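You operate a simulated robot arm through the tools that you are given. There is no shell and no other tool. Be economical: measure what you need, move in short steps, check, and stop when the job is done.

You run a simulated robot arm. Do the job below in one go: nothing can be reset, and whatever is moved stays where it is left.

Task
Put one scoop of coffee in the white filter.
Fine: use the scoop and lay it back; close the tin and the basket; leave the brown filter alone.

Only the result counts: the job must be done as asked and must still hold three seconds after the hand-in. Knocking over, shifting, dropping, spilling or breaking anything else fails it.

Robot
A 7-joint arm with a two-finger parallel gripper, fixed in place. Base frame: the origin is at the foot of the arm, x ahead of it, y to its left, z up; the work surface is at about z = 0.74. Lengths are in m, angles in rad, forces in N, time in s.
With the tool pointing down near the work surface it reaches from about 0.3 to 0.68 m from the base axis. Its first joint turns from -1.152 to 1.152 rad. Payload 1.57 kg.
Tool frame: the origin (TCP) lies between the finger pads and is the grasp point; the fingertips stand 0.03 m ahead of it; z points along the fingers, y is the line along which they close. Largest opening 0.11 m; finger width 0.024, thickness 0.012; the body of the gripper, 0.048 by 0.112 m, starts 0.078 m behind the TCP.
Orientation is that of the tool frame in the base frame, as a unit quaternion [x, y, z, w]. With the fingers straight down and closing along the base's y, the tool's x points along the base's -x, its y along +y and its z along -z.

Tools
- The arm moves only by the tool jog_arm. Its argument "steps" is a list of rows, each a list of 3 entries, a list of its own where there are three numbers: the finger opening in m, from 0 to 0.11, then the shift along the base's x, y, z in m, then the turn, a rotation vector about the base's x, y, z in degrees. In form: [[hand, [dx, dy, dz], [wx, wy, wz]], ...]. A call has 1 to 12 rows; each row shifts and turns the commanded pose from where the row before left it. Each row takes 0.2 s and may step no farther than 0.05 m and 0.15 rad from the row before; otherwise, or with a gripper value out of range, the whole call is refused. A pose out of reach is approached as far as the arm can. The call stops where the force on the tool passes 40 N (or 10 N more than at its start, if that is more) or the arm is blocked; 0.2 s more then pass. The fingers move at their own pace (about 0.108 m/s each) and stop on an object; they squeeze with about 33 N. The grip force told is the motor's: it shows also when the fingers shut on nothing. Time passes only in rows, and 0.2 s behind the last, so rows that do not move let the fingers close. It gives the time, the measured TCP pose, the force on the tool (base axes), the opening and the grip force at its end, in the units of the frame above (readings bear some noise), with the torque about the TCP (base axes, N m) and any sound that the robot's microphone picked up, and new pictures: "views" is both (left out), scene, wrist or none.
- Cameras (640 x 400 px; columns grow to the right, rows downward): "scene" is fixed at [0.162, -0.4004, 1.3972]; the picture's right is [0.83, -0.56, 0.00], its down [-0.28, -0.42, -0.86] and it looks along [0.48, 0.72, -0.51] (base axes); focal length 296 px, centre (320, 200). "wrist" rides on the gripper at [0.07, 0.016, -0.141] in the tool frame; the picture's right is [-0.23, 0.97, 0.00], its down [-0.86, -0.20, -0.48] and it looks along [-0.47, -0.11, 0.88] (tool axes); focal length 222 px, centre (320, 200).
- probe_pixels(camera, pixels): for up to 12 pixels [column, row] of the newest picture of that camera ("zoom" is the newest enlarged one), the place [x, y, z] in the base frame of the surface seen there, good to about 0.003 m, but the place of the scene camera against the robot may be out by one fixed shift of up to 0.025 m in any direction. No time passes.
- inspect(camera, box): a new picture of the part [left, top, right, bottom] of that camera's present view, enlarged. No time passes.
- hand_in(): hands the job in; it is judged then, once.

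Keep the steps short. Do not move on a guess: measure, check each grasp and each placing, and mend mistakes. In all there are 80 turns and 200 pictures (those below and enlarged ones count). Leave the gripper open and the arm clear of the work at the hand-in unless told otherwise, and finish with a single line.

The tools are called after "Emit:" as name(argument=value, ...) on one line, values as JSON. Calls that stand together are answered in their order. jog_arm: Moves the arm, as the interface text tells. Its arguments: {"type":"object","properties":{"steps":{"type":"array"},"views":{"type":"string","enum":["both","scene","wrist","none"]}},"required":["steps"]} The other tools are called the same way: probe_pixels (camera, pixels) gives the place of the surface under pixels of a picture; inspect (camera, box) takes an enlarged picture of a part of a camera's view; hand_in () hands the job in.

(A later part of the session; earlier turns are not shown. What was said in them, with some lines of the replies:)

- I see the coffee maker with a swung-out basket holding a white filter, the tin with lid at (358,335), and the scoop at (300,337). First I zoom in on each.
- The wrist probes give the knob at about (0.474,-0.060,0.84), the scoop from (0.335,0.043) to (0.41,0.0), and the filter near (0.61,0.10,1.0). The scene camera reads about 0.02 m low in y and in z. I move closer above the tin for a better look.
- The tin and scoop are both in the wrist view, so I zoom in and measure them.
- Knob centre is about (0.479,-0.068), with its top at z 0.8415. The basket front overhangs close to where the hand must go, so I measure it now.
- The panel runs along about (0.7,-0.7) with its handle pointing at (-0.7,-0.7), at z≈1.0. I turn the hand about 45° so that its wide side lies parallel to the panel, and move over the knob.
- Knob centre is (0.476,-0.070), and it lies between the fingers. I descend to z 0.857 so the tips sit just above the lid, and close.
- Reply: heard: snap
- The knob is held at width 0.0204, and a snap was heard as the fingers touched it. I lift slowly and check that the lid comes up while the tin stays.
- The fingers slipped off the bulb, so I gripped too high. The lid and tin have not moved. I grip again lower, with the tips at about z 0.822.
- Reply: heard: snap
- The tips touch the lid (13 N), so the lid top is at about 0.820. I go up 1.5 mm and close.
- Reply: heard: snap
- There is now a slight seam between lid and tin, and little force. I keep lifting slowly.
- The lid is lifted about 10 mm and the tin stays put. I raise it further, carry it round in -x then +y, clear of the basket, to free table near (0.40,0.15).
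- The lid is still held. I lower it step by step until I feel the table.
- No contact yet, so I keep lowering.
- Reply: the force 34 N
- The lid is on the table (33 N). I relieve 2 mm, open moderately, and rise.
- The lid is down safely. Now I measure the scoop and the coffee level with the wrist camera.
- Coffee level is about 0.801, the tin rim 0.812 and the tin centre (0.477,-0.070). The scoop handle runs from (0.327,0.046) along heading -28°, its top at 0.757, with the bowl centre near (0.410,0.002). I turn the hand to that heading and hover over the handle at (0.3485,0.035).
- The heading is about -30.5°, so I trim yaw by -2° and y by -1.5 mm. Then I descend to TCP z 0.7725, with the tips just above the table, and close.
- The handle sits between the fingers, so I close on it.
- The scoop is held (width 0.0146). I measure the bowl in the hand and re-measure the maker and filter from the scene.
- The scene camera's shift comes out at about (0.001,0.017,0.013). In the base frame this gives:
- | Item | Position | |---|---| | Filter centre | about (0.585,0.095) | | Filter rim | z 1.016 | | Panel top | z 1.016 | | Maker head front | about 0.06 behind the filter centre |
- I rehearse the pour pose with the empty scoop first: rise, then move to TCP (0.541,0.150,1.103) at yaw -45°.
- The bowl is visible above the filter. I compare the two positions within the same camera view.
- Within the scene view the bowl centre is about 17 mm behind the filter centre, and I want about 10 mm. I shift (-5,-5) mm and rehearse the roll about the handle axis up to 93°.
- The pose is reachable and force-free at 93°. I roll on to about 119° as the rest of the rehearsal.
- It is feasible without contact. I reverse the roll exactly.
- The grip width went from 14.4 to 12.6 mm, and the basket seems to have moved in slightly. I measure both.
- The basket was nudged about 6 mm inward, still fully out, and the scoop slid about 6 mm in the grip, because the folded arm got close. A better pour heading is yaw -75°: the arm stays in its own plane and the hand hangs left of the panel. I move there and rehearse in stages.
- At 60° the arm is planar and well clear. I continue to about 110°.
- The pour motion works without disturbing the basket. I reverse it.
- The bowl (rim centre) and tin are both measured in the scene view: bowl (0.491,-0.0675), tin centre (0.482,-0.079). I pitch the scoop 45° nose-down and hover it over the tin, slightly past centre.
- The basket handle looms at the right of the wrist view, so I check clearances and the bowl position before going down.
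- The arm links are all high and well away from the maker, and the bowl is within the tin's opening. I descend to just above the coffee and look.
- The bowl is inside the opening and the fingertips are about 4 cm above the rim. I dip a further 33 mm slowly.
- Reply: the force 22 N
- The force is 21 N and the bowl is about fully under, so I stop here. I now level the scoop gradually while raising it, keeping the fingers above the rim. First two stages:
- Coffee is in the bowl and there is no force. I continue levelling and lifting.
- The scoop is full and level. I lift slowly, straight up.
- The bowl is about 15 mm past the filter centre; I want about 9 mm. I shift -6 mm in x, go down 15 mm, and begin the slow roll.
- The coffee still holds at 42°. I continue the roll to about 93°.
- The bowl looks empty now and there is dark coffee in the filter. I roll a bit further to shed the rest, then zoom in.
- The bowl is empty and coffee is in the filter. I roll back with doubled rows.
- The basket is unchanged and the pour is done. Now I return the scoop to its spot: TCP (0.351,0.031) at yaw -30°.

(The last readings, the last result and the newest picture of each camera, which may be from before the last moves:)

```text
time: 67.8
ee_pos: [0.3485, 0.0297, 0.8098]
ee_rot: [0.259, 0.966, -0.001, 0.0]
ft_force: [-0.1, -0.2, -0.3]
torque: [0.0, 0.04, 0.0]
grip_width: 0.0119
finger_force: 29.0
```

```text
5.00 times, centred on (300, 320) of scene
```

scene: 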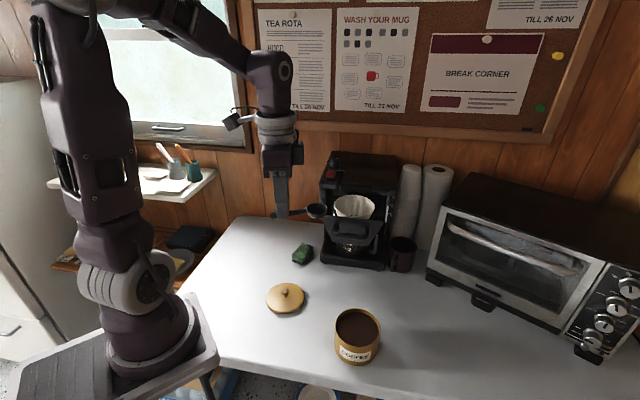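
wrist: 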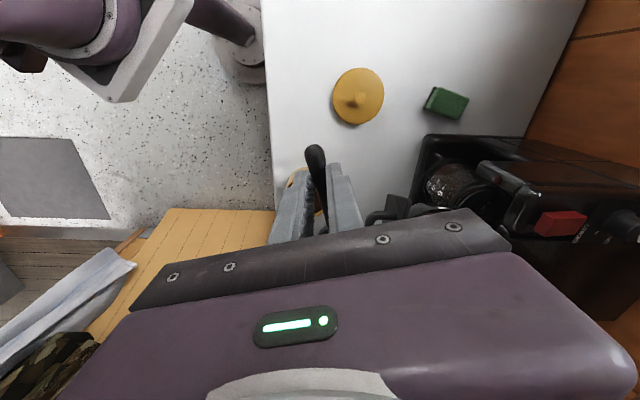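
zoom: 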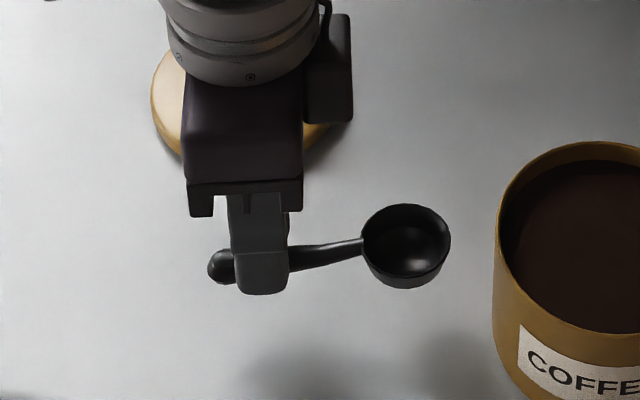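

The scoop is clean and level. I lower to just above the table, then feel for contact.

Emit:
jog_arm(steps=[[0.0, [0.0015, 0.001, -0.02], [0, 0, 0]], [0.0, [0, 0, -0.012], [0, 0, 0]], [0.0, [0, 0, 0], [0, 0, 0]]], views="none")

Emit:
jog_arm(steps=[[0.0, [0, 0, -0.002], [0, 0, 0]], [0.0, [0, 0, -0.002], [0, 0, 0]], [0.0, [0, 0, 0], [0, 0, 0]]], views="none")

Emit:
inspect(camera="scene", box=[250, 290, 350, 360])

```text
time: 68.6
ee_pos: [0.3503, 0.0309, 0.7759]
ee_rot: [0.26, 0.966, 0.0, 0.0]
ft_force: [1.8, -1.1, 28.5]
torque: [-0.03, -0.1, -0.03]
grip_width: 0.0127
finger_force: 29.8
```

```text
time: 69.2
ee_pos: [0.3505, 0.0306, 0.7736]
ee_rot: [0.259, 0.966, 0.001, 0.0]
ft_force: [0.3, 0.1, 15.5]
torque: [0.07, 0.2, 0.01]
grip_width: 0.0129
finger_force: 29.6
stopped in row 3: the force on the tool passed its limit at 46 N (the readings are from after the stop); the commanded pose is now the measured one
```

```text
5.71 times, centred on (300, 325) of scene
```

zoom: 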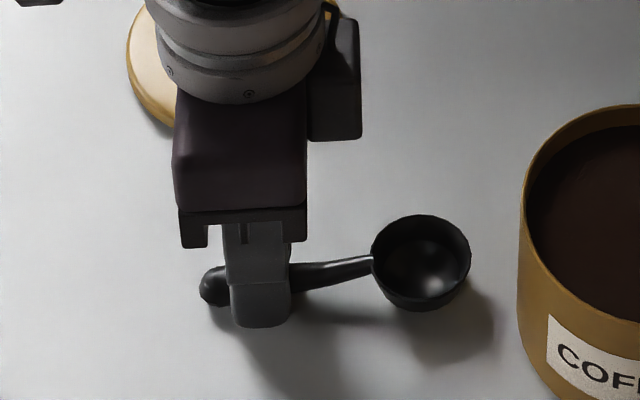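

The scoop rests on the table where it was. I release and rise.

Emit:
jog_arm(steps=[[0.0, [0, 0, 0.0015], [0, 0, 0]], [0.04, [0, 0, 0], [0, 0, 0]], [0.04, [0, 0, 0], [0, 0, 0]], [0.04, [0, 0, 0.02], [0, 0, 0]], [0.04, [0, 0, 0.04], [0, 0, 0]], [0.05, [0, 0, 0.045], [0, 0, 0]], [0.05, [-0.01, 0.03, 0.04], [0, 0, 8.5]], [0.05, [-0.01, 0.03, 0], [0, 0, 8.5]]])

Emit:
inspect(camera="scene", box=[250, 270, 390, 370])

Emit:
probe_pixels(camera="scene", pixels=[[283, 339], [317, 334]])

```text
refused: row 7 steps farther than a row can; nothing moved
```

```text
4.00 times, centred on (320, 320) of scene
```

zoom: 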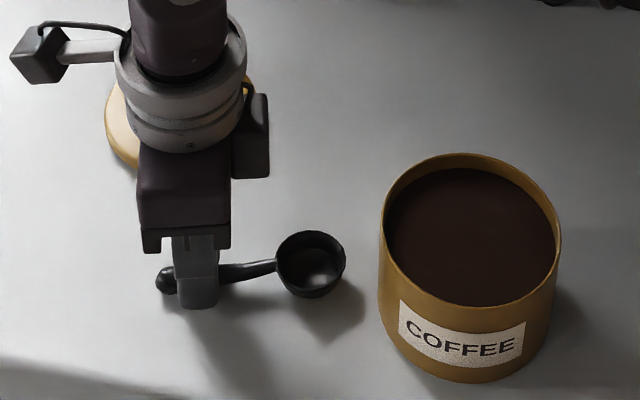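

```text
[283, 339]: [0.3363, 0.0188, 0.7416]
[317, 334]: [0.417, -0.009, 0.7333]
```

One row was 51 mm, just over the limit, so I resend it with a smaller step.

Emit:
jog_arm(steps=[[0.0, [0, 0, 0.0015], [0, 0, 0]], [0.04, [0, 0, 0], [0, 0, 0]], [0.04, [0, 0, 0], [0, 0, 0]], [0.04, [0, 0, 0.02], [0, 0, 0]], [0.04, [0, 0, 0.04], [0, 0, 0]], [0.05, [0, 0, 0.045], [0, 0, 0]], [0.05, [-0.005, 0.025, 0.035], [0, 0, 8.5]], [0.05, [-0.005, 0.03, 0], [0, 0, 8.5]]])

Emit:
inspect(camera="scene", box=[250, 270, 390, 370])

```text
time: 71.0
ee_pos: [0.3414, 0.0861, 0.914]
ee_rot: [0.113, 0.994, -0.001, 0.0]
ft_force: [0.5, 0.6, -0.5]
torque: [-0.01, 0.0, 0.01]
grip_width: 0.05
finger_force: 0.0
```

scene: 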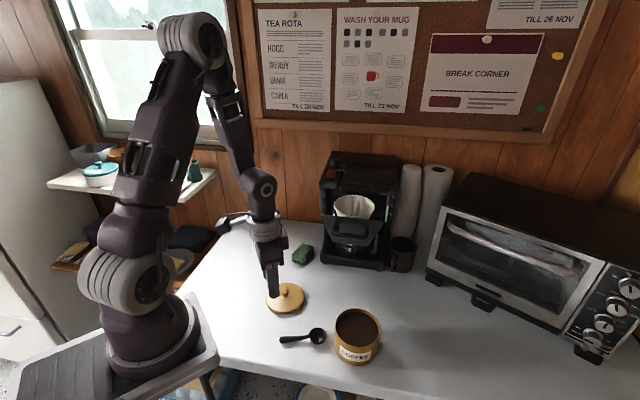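
wrist: 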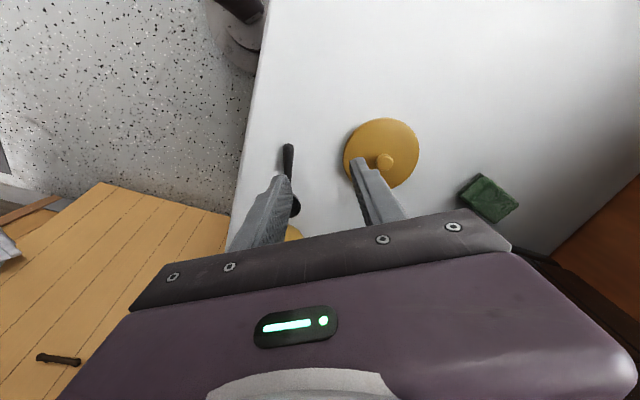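

```text
4.00 times, centred on (320, 320) of scene
```

zoom: 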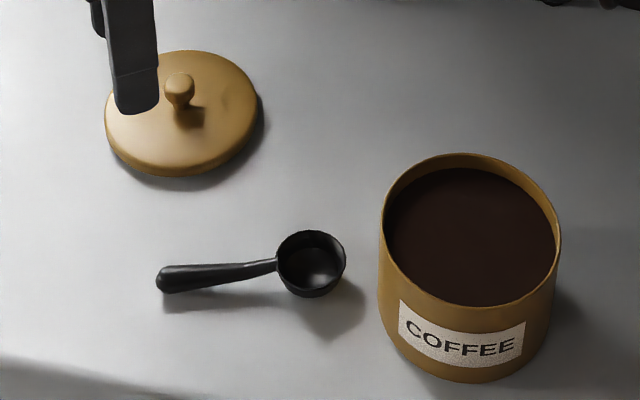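

The scoop is back. Next is the lid: I return to the grasp pose (0.400,0.150), yaw 42.5°.

Emit:
jog_arm(steps=[[0.05, [0.01, 0.01, 0], [0, 0, 8]], [0.05, [0.01, 0.01, 0], [0, 0, 8]], [0.05, [0.01, 0.01, 0], [0, 0, 8]], [0.05, [0.01, 0.01, 0], [0, 0, 8]], [0.05, [0.01, 0.012, 0], [0, 0, 8]], [0.05, [0.0086, 0.012, -0.02], [0, 0, 8]], [0.05, [0, 0, -0.03], [0, 0, 7.5]], [0.05, [0, 0, -0.015], [0, 0, 0]], [0.05, [0, 0, 0], [0, 0, 0]]], views="wrist")

Emit:
probe_pixels(camera="wrist", pixels=[[320, 157], [321, 161], [321, 165], [321, 169], [321, 175]])

Emit:
inspect(camera="wrist", box=[240, 80, 400, 220])

```text
time: 73.0
ee_pos: [0.3992, 0.151, 0.8493]
ee_rot: [-0.363, 0.932, 0.0, 0.0]
ft_force: [0.8, 0.5, 0.0]
torque: [-0.03, 0.0, 0.0]
grip_width: 0.0502
finger_force: 0.0
```

wrist: 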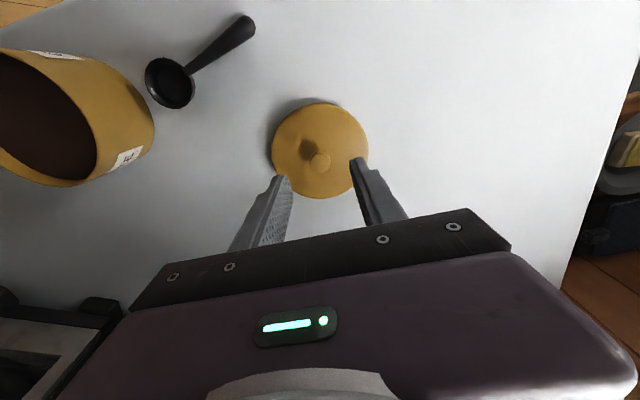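

```text
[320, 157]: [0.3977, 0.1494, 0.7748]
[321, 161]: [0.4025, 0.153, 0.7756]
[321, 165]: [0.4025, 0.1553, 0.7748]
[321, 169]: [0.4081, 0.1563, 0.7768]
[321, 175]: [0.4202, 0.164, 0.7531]
```

```text
2.86 times, centred on (320, 150) of wrist
```

zoom: 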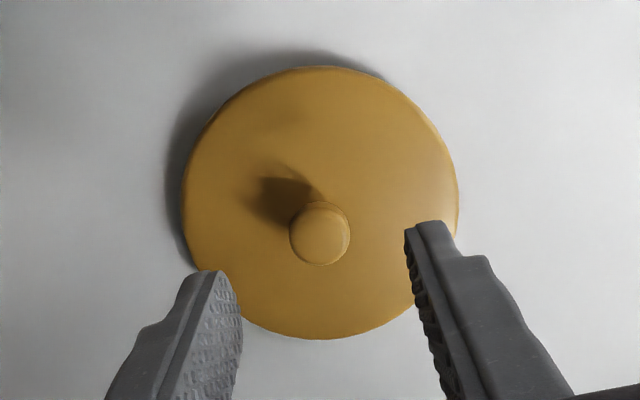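

Knob centre is (0.402,0.152). I descend to TCP z 0.787 and grip.

Emit:
jog_arm(steps=[[0.05, [0.0015, 0.0015, -0.03], [0, 0, 0]], [0.05, [0, 0, -0.025], [0, 0, 0]], [0.05, [0, 0, -0.0075], [0, 0, 0]], [0.0, [0, 0, 0], [0, 0, 0]], [0.0, [0, 0, 0], [0, 0, 0]], [0.0, [0, 0, 0], [0, 0, 0]]], views="none")

Emit:
jog_arm(steps=[[0.0, [0, 0, 0.003], [0, 0, 0]], [0.0, [0, 0, 0.003], [0, 0, 0]], [0.0, [0, 0, 0.004], [0, 0, 0]], [0.0, [0, 0, 0], [0, 0, 0]]], views="none")

Emit:
inspect(camera="scene", box=[240, 260, 340, 330])

```text
time: 74.4
ee_pos: [0.3999, 0.1519, 0.7877]
ee_rot: [-0.362, 0.932, 0.0, 0.001]
ft_force: [-0.7, -0.1, -0.3]
torque: [0.02, 0.01, -0.01]
grip_width: 0.0202
finger_force: 32.5
```

```text
time: 75.4
ee_pos: [0.4004, 0.151, 0.7975]
ee_rot: [-0.362, 0.932, 0.0, 0.0]
ft_force: [-0.1, -0.3, -1.4]
torque: [-0.01, -0.02, 0.0]
grip_width: 0.0198
finger_force: 32.8
```

```text
5.71 times, centred on (290, 295) of scene
```

zoom: 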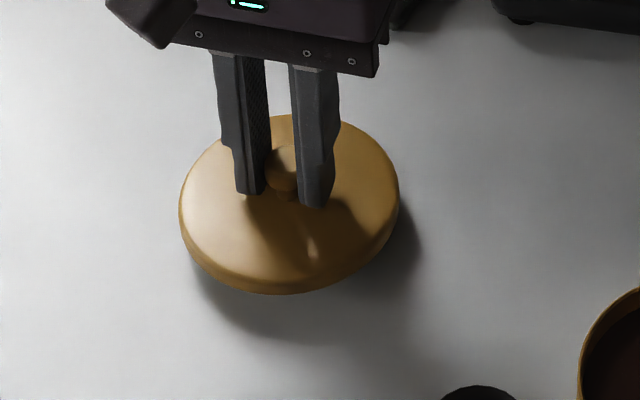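

The lid is held. I carry it back the same way to above the tin.

Emit:
jog_arm(steps=[[0.0, [0, 0, 0.04], [0, 0, 0]], [0.0, [0, 0, 0.04], [0, 0, 0]], [0.0, [0, -0.02, 0.035], [0, 0, 0]], [0.0, [0, -0.035, 0], [0, 0, 0]], [0.0, [0, -0.035, 0], [0, 0, 0]], [0.0, [0, -0.035, 0], [0, 0, 0]], [0.0, [0, -0.035, 0], [0, 0, 0]], [0.0, [0, -0.035, 0], [0, 0, 0]], [0.0, [0.02, -0.0264, 0], [0, 0, 0]], [0.0, [0.03, 0, 0], [0, 0, 0]], [0.0, [0.0249, 0, 0], [0, 0, 0]], [0.0, [0, 0, 0], [0, 0, 0]]])

Emit:
inspect(camera="scene", box=[300, 230, 420, 370])

```text
time: 78.0
ee_pos: [0.4748, -0.0721, 0.9104]
ee_rot: [-0.362, 0.932, 0.0, 0.0]
ft_force: [-0.3, -0.4, -0.6]
torque: [0.02, 0.01, 0.0]
grip_width: 0.0204
finger_force: 33.1
```

scene: 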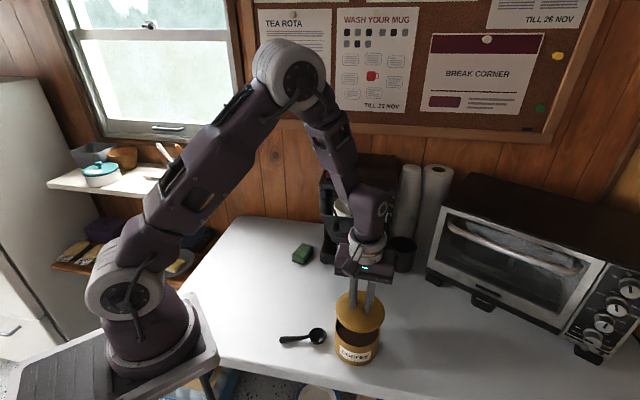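
wrist: 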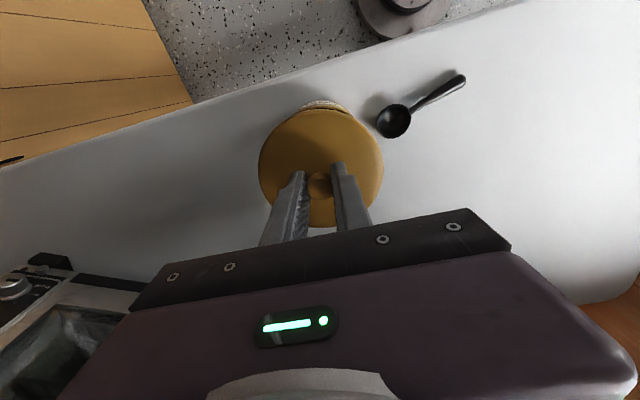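

```text
2.86 times, centred on (360, 300) of scene
```

zoom: 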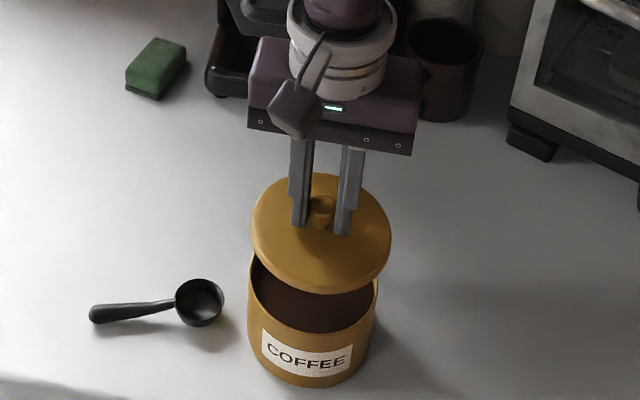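

It is aligned above the tin, so I lower to just above seating and check.

Emit:
jog_arm(steps=[[0.0, [0, 0.001, -0.02], [0, 0, 0]], [0.0, [0, 0, -0.015], [0, 0, 0]], [0.0, [0, 0, -0.009], [0, 0, 0]], [0.0, [0, 0, 0], [0, 0, 0]]], views="none")

Emit:
inspect(camera="scene", box=[310, 280, 410, 370])

```text
time: 79.0
ee_pos: [0.4748, -0.0696, 0.8666]
ee_rot: [-0.364, 0.932, -0.001, 0.0]
ft_force: [0.3, -0.1, -0.8]
torque: [0.01, 0.0, -0.01]
grip_width: 0.0202
finger_force: 33.0
```

```text
4.44 times, centred on (360, 325) of scene
```

zoom: 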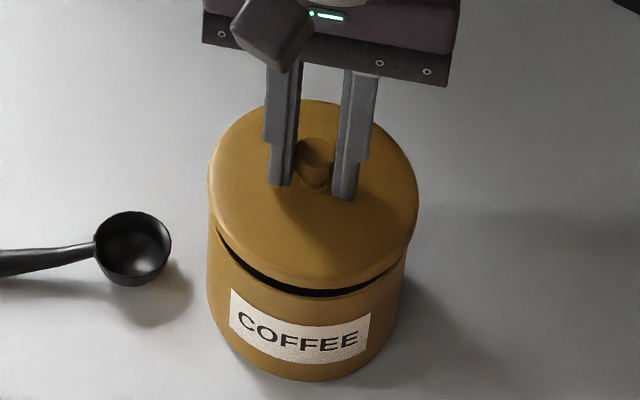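

The alignment matches the removal picture. I lower onto the tin, feeling for the seat.

Emit:
jog_arm(steps=[[0.0, [0, 0, -0.004], [0, 0, 0]], [0.0, [0, 0, -0.004], [0, 0, 0]], [0.0, [0, 0, -0.003], [0, 0, 0]], [0.0, [0, 0, 0], [0, 0, 0]]], views="none")

Emit:
jog_arm(steps=[[0.0, [0, 0, -0.0015], [0, 0, 0]], [0.0, [0, 0, 0], [0, 0, 0]]], views="none")

Emit:
inspect(camera="scene", box=[310, 280, 410, 370])

```text
time: 80.0
ee_pos: [0.4744, -0.0694, 0.8557]
ee_rot: [-0.363, 0.932, 0.0, 0.0]
ft_force: [0.8, 0.1, -0.5]
torque: [0.01, 0.02, 0.01]
grip_width: 0.0198
finger_force: 32.7
```

```text
time: 80.6
ee_pos: [0.4751, -0.0702, 0.8553]
ee_rot: [-0.363, 0.932, -0.001, 0.0]
ft_force: [-1.0, 0.8, -0.2]
torque: [0.01, 0.0, 0.01]
grip_width: 0.02
finger_force: 32.7
```

```text
4.44 times, centred on (360, 325) of scene
```

zoom: 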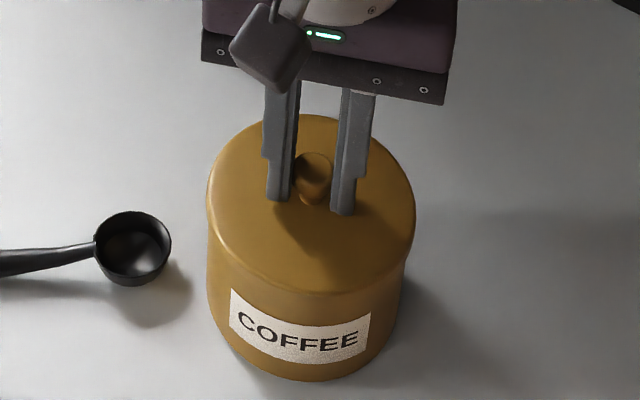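

Nearly seated. A few more 1 mm steps until I feel contact.

Emit:
jog_arm(steps=[[0.0, [0, 0, -0.001], [0, 0, 0]], [0.0, [0, 0, -0.001], [0, 0, 0]], [0.0, [0, 0, 0], [0, 0, 0]]], views="none")

Emit:
jog_arm(steps=[[0.0, [0, 0, -0.001], [0, 0, 0]], [0.0, [0, 0, 0], [0, 0, 0]]], views="none")

```text
time: 81.4
ee_pos: [0.4758, -0.0695, 0.8533]
ee_rot: [-0.363, 0.932, -0.001, 0.001]
ft_force: [-6.2, 6.9, 36.1]
torque: [0.2, 0.16, -0.16]
grip_width: 0.0198
finger_force: 32.8
heard: snap
```

```text
time: 82.0
ee_pos: [0.4756, -0.0697, 0.8528]
ee_rot: [-0.363, 0.932, -0.001, 0.002]
ft_force: [-4.7, 6.8, 43.9]
torque: [0.31, 0.03, -0.15]
grip_width: 0.02
finger_force: 33.2
```

A snap and 40 N: the lid is seated. I relieve 1 mm, open and rise.

Emit:
jog_arm(steps=[[0.0, [0, 0, 0.001], [0, 0, 0]], [0.04, [0, 0, 0], [0, 0, 0]], [0.05, [0, 0, 0], [0, 0, 0]], [0.05, [0, 0, 0.03], [0, 0, 0]], [0.05, [0, 0, 0.04], [0, 0, 0]], [0.05, [-0.035, -0.02, 0.02], [0, 0, 0]], [0.05, [-0.035, -0.02, 0.02], [0, 0, 0]], [0.05, [-0.03, -0.01, 0.03], [0, 0, 0]]])

Emit:
inspect(camera="scene", box=[310, 280, 410, 370])

Emit:
inspect(camera="scene", box=[300, 140, 420, 280])

```text
time: 83.8
ee_pos: [0.3743, -0.123, 0.9946]
ee_rot: [-0.363, 0.932, 0.0, 0.0]
ft_force: [-0.3, -0.7, -0.2]
torque: [0.02, -0.02, -0.01]
grip_width: 0.0504
finger_force: 0.0
```

scene: 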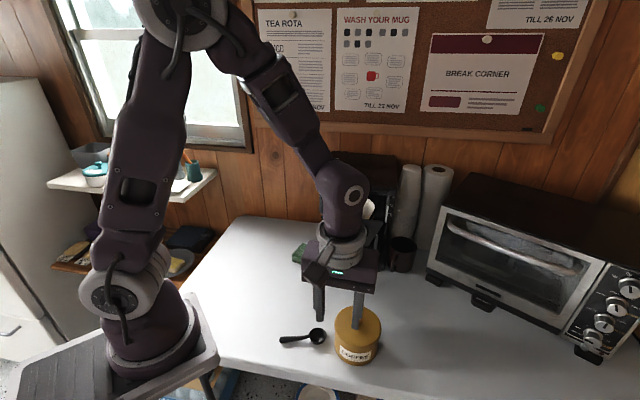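
wrist: 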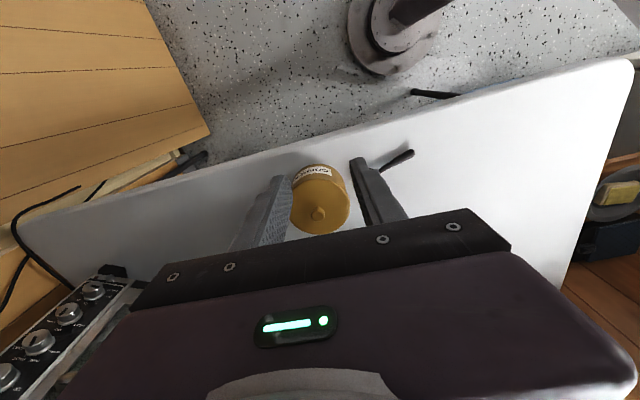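

```text
4.44 times, centred on (360, 325) of scene
```

zoom: 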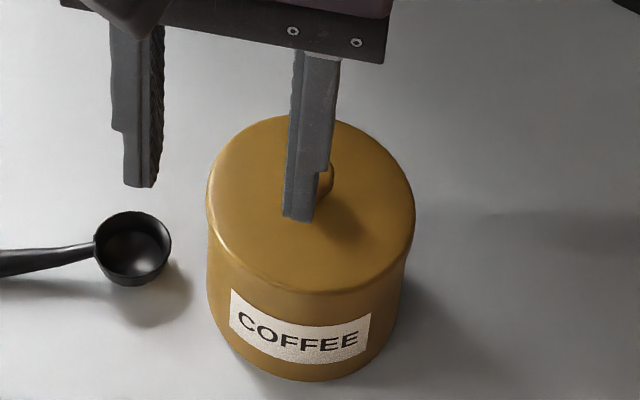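

```text
2.86 times, centred on (360, 210) of scene
```

zoom: 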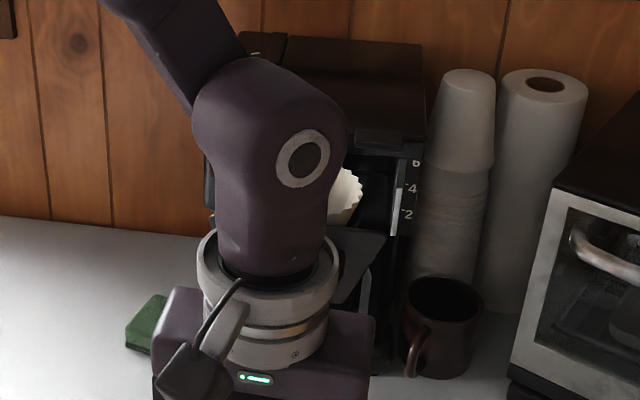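

The tin is closed. Next is the basket: I close the fingers and move in front of the handle bar (bar centre about (0.517,0.025), z≈0.985), keeping about 3 cm away.

Emit:
jog_arm(steps=[[0.0, [0.026, 0.028, 0], [0, 0, 2.5]], [0.0, [0.027, 0.029, 0], [0, 0, 0]], [0.0, [0.027, 0.029, -0.005], [0, 0, 0]], [0.0, [0.027, 0.029, -0.005], [0, 0, 0]], [0.0, [0, 0, 0], [0, 0, 0]]])

Emit:
inspect(camera="scene", box=[300, 160, 420, 280])

Emit:
probe_pixels(camera="zoom", pixels=[[320, 200]])

```text
time: 85.0
ee_pos: [0.4819, -0.0048, 0.9851]
ee_rot: [-0.383, 0.924, 0.0, 0.0]
ft_force: [1.1, -0.3, 0.0]
torque: [-0.01, 0.02, 0.0]
grip_width: 0.0001
finger_force: 21.3
```

scene: 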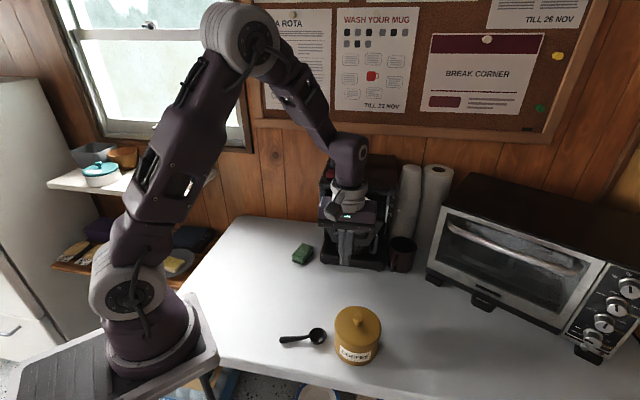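
wrist: 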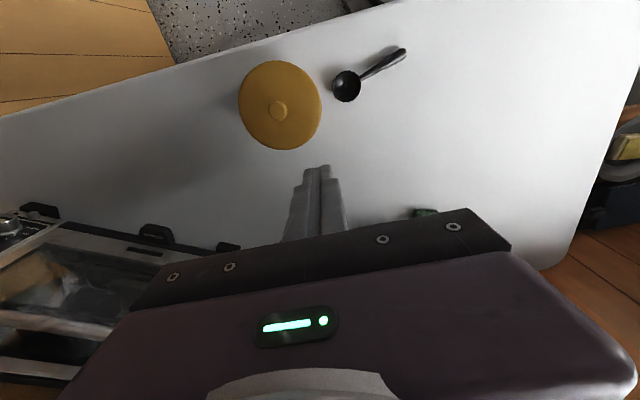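

```text
3.33 times, centred on (360, 220) of scene
```

zoom: 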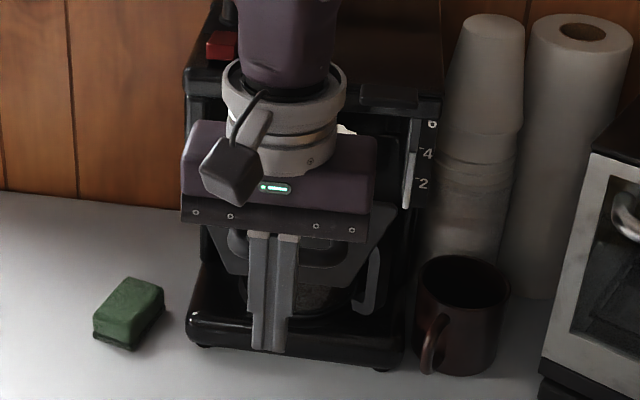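

```text
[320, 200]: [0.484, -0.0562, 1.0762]
```

The fingers stand in front of the handle. I push slowly along (0.707,0.707).

Emit:
jog_arm(steps=[[0.0, [0.007, 0.007, 0], [0, 0, 0]], [0.0, [0.007, 0.007, 0], [0, 0, 0]], [0.0, [0.007, 0.007, 0], [0, 0, 0]], [0.0, [0.007, 0.007, 0], [0, 0, 0]], [0.0, [0.007, 0.007, 0], [0, 0, 0]], [0.0, [0, 0, 0], [0, 0, 0]]], views="scene")

Emit:
inspect(camera="scene", box=[300, 160, 420, 280])

```text
time: 86.4
ee_pos: [0.517, 0.0302, 0.9833]
ee_rot: [-0.383, 0.924, 0.0, 0.0]
ft_force: [-0.3, -0.4, -0.4]
torque: [0.0, -0.03, 0.02]
grip_width: 0.0
finger_force: 21.4
```

scene: 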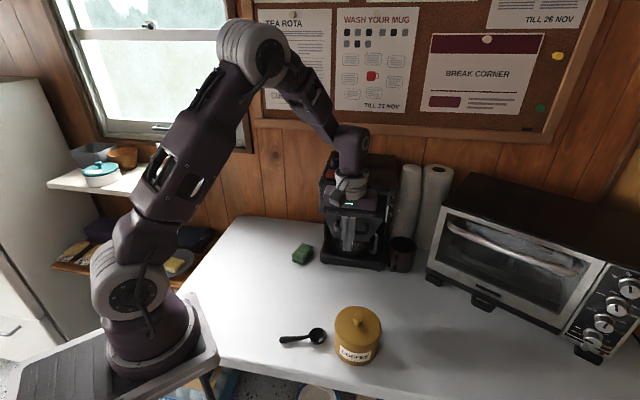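

```text
3.33 times, centred on (360, 220) of scene
```

zoom: 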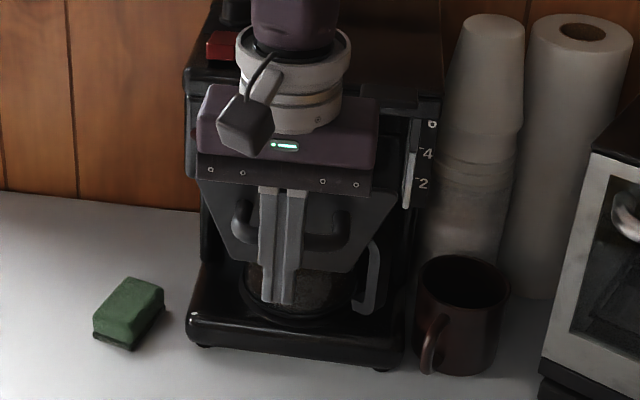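

The panel is being pushed with no noticeable force. I continue.

Emit:
jog_arm(steps=[[0.0, [0.007, 0.007, 0], [0, 0, 0]], [0.0, [0.007, 0.007, 0], [0, 0, 0]], [0.0, [0.007, 0.007, 0], [0, 0, 0]], [0.0, [0.007, 0.007, 0], [0, 0, 0]], [0.0, [0.007, 0.007, 0], [0, 0, 0]], [0.0, [0, 0, 0], [0, 0, 0]]], views="none")

Emit:
inspect(camera="scene", box=[300, 160, 420, 280])

```text
time: 87.8
ee_pos: [0.5526, 0.0648, 0.9851]
ee_rot: [-0.382, 0.924, 0.0, -0.001]
ft_force: [-0.1, -0.6, 1.1]
torque: [0.0, 0.02, 0.04]
grip_width: 0.0002
finger_force: 21.3
```

```text
3.33 times, centred on (360, 220) of scene
```

zoom: 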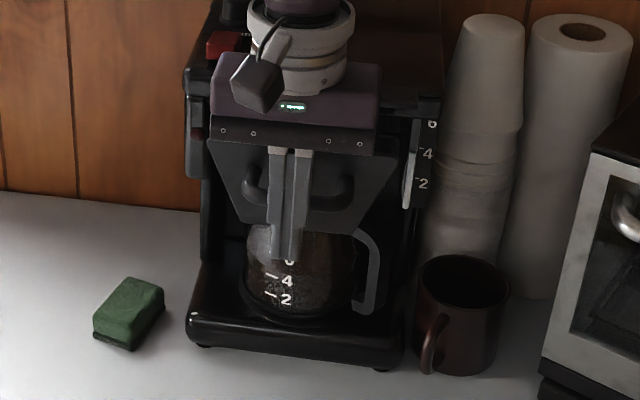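

The basket is sliding in smoothly. I continue with smaller steps until it stops.

Emit:
jog_arm(steps=[[0.0, [0.005, 0.005, 0], [0, 0, 0]], [0.0, [0.005, 0.005, 0], [0, 0, 0]], [0.0, [0.005, 0.005, 0], [0, 0, 0]], [0.0, [0.005, 0.005, 0], [0, 0, 0]], [0.0, [0, 0, 0], [0, 0, 0]]], views="none")

Emit:
inspect(camera="scene", box=[300, 160, 420, 280])

```text
time: 89.0
ee_pos: [0.5732, 0.085, 0.9845]
ee_rot: [-0.383, 0.924, 0.0, 0.0]
ft_force: [-0.7, -0.5, -1.0]
torque: [0.02, 0.02, 0.01]
grip_width: 0.0
finger_force: 21.3
```

```text
3.33 times, centred on (360, 220) of scene
```

zoom: 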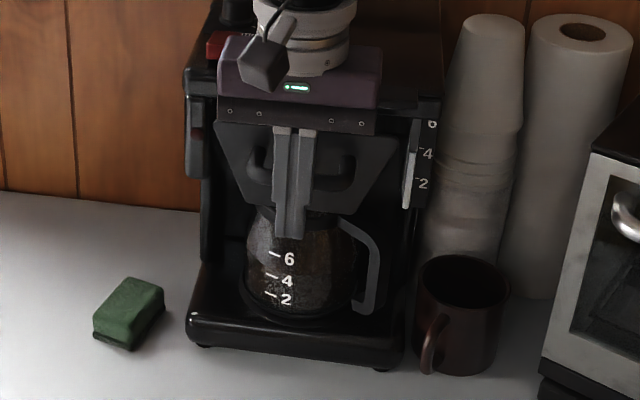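

Emit:
jog_arm(steps=[[0.0, [0.004, 0.004, 0], [0, 0, 0]], [0.0, [0.004, 0.004, 0], [0, 0, 0]], [0.0, [0.004, 0.004, 0], [0, 0, 0]], [0.0, [0, 0, 0], [0, 0, 0]]], views="none")

Emit:
jog_arm(steps=[[0.0, [0.004, 0.004, 0], [0, 0, 0]], [0.0, [0.004, 0.004, 0], [0, 0, 0]], [0.0, [0, 0, 0], [0, 0, 0]]], views="none")

Emit:
inspect(camera="scene", box=[300, 150, 420, 270])

```text
time: 90.0
ee_pos: [0.5836, 0.0972, 0.9831]
ee_rot: [-0.382, 0.924, 0.0, 0.0]
ft_force: [0.0, -1.2, 0.8]
torque: [0.01, -0.03, 0.0]
grip_width: 0.0001
finger_force: 21.0
```

```text
time: 90.8
ee_pos: [0.5925, 0.1059, 0.9843]
ee_rot: [-0.383, 0.924, 0.0, 0.001]
ft_force: [-0.1, -0.5, 0.2]
torque: [0.02, -0.03, 0.02]
grip_width: 0.0003
finger_force: 21.0
```

```text
3.33 times, centred on (360, 210) of scene
```

zoom: 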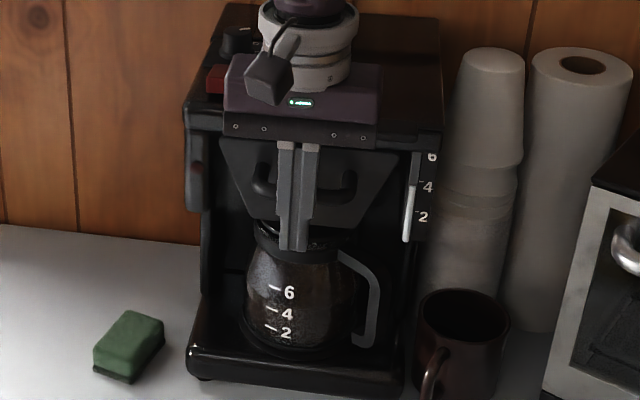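

Nearly flush. I continue in 3 mm steps until I feel the stop.

Emit:
jog_arm(steps=[[0.0, [0.0025, 0.0025, 0], [0, 0, 0]], [0.0, [0.0025, 0.0025, 0], [0, 0, 0]], [0.0, [0, 0, 0], [0, 0, 0]]], views="none")

Emit:
jog_arm(steps=[[0.0, [0.0025, 0.0025, 0], [0, 0, 0]], [0.0, [0.002, 0.002, 0], [0, 0, 0]], [0.0, [0, 0, 0], [0, 0, 0]]], views="none")

Emit:
inspect(camera="scene", box=[310, 150, 410, 230])

```text
time: 91.4
ee_pos: [0.5934, 0.1064, 0.9828]
ee_rot: [-0.382, 0.924, -0.002, -0.007]
ft_force: [-8.5, -6.3, 2.6]
torque: [0.09, -0.04, 0.18]
grip_width: 0.0
finger_force: 21.1
stopped in row 2: the force on the tool passed its limit at 46 N (the readings are from after the stop); the commanded pose is now the measured one
```

```text
time: 91.9
ee_pos: [0.5938, 0.1055, 0.9819]
ee_rot: [-0.381, 0.924, -0.003, -0.014]
ft_force: [-11.7, -6.9, 4.3]
torque: [0.16, -0.1, 0.26]
grip_width: 0.0
finger_force: 21.5
stopped in row 2: the force on the tool passed its limit at 45 N (the readings are from after the stop); the commanded pose is now the measured one
```

```text
5.00 times, centred on (360, 190) of scene
```

zoom: 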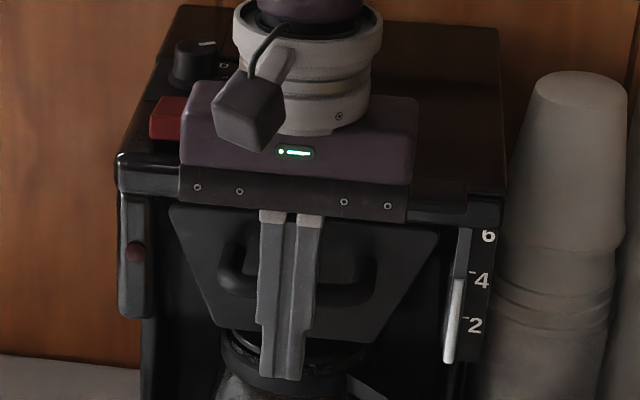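

A firm stop at 45 N. I back off and look at whether the panel is flush.

Emit:
jog_arm(steps=[[0.0, [-0.01, -0.01, 0], [0, 0, 0]], [0.0, [-0.025, -0.025, 0], [0, 0, 0]], [0.0, [-0.03, -0.03, 0], [0, 0, 0]], [0.0, [-0.03, -0.03, 0.02], [0, 0, 0]], [0.05, [-0.03, -0.03, 0.02], [0, 0, 0]], [0.05, [-0.03, 0, 0.03], [0, 0, 0]], [0.05, [-0.03, 0.03, 0.02], [0, 0, 0]], [0.05, [-0.02, 0.04, 0.02], [0, 0, 0]]])

Emit:
inspect(camera="scene", box=[310, 140, 410, 270])

Emit:
inspect(camera="scene", box=[310, 140, 410, 210])

```text
time: 93.7
ee_pos: [0.3879, 0.0541, 1.0931]
ee_rot: [-0.38, 0.925, -0.002, -0.013]
ft_force: [0.4, 0.1, -0.3]
torque: [-0.06, 0.01, -0.01]
grip_width: 0.0498
finger_force: 0.0
```

scene: 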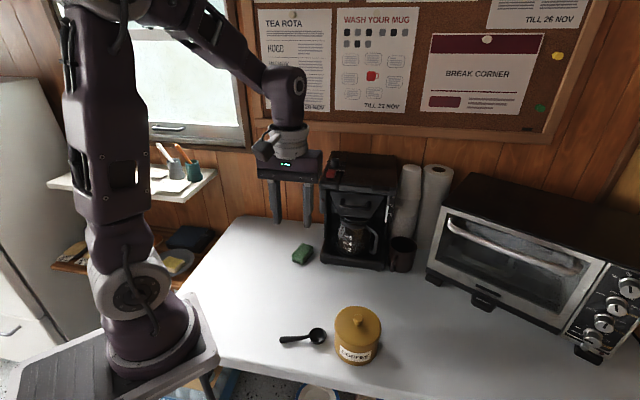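
wrist: 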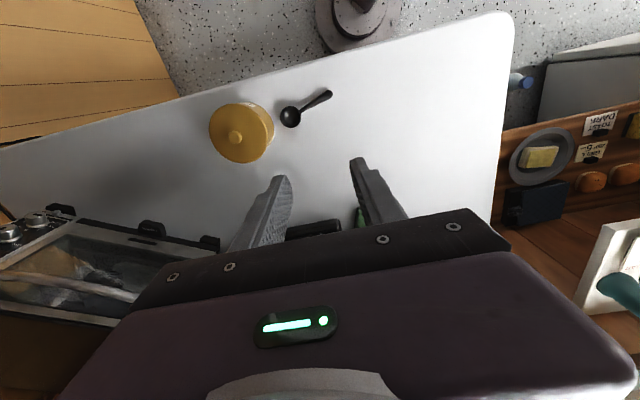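

```text
3.08 times, centred on (360, 205) of scene
```

zoom: 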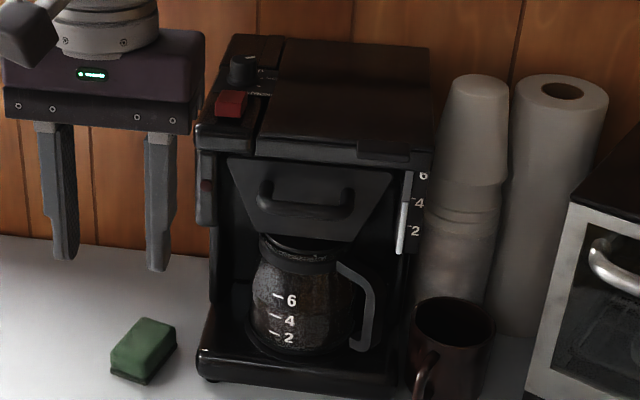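

```text
5.71 times, centred on (360, 175) of scene
```

zoom: 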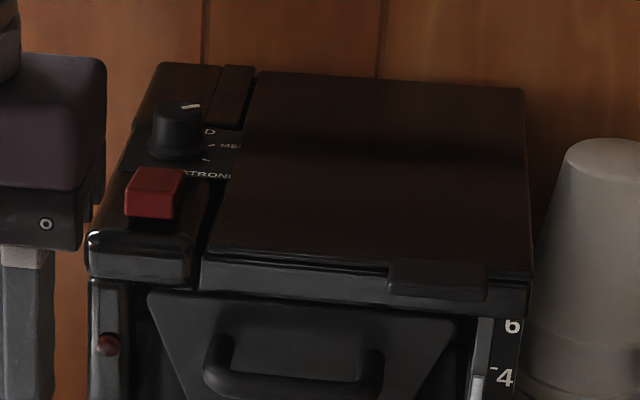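

The panel looks flush. I check its depth against the maker's front and compare it at both ends.

Emit:
probe_pixels(camera="zoom", pixels=[[175, 300], [300, 312], [440, 325], [140, 262], [300, 280], [500, 295], [110, 320], [510, 345], [290, 388], [155, 190]])

```text
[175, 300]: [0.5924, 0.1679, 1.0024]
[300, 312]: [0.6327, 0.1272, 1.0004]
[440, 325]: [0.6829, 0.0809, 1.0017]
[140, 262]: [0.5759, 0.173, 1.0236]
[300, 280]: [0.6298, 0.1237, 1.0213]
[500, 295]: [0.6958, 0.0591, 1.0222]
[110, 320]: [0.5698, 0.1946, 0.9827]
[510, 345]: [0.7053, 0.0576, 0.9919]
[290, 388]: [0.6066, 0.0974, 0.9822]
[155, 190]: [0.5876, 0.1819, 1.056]
```

The panel is flush with the maker's columns at both ends, so the basket is closed. I open the hand fully, rise clear, and take a last look for spills.

Emit:
jog_arm(steps=[[0.11, [-0.01, 0, 0.03], [0, 0, 0]], [0.11, [0, 0, 0.04], [0, 0, 0]], [0.11, [0, 0, 0.03], [0, 0, 0]], [0.11, [0, 0, 0], [0, 0, 0]]])

Emit:
inspect(camera="scene", box=[260, 220, 420, 370])

```text
time: 94.7
ee_pos: [0.38, 0.0524, 1.1924]
ee_rot: [-0.382, 0.924, -0.004, -0.012]
ft_force: [-0.1, -1.1, -0.2]
torque: [-0.01, 0.02, 0.01]
grip_width: 0.1098
finger_force: 0.1
```

scene: 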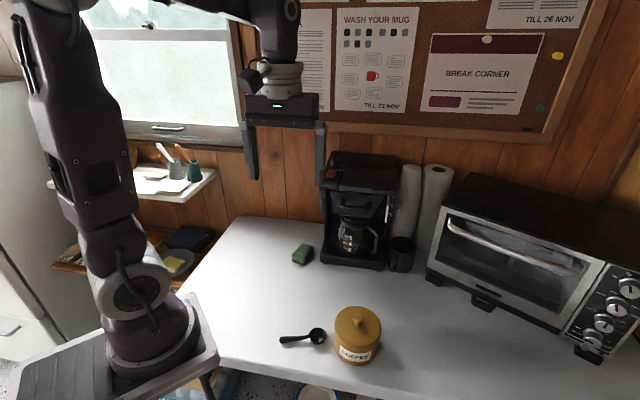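
wrist: 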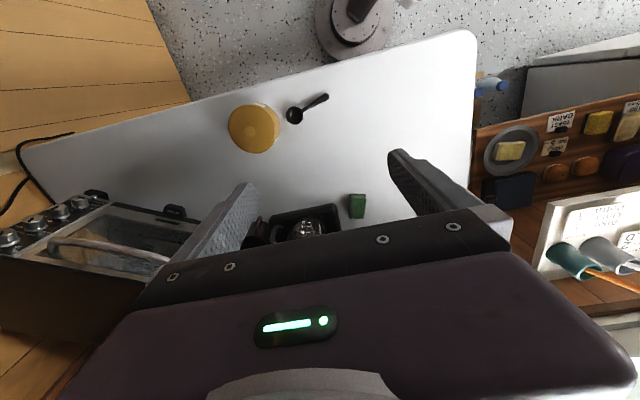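

```text
2.67 times, centred on (340, 295) of scene
```

zoom: 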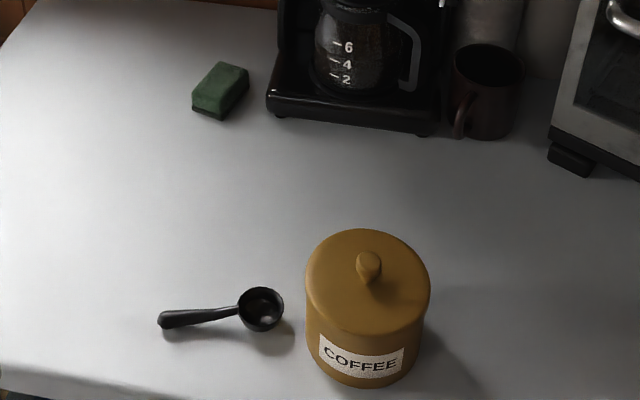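

The tin is closed, the scoop is laid back, the basket is shut, the table is clean, and the hand is open and clear. I hand in.

Emit:
hand_in()

```text
The job is handed in.
```

One scoop of coffee is in the white filter, the scoop is back in its place, the tin and basket are closed, and I never saw or touched a brown filter.
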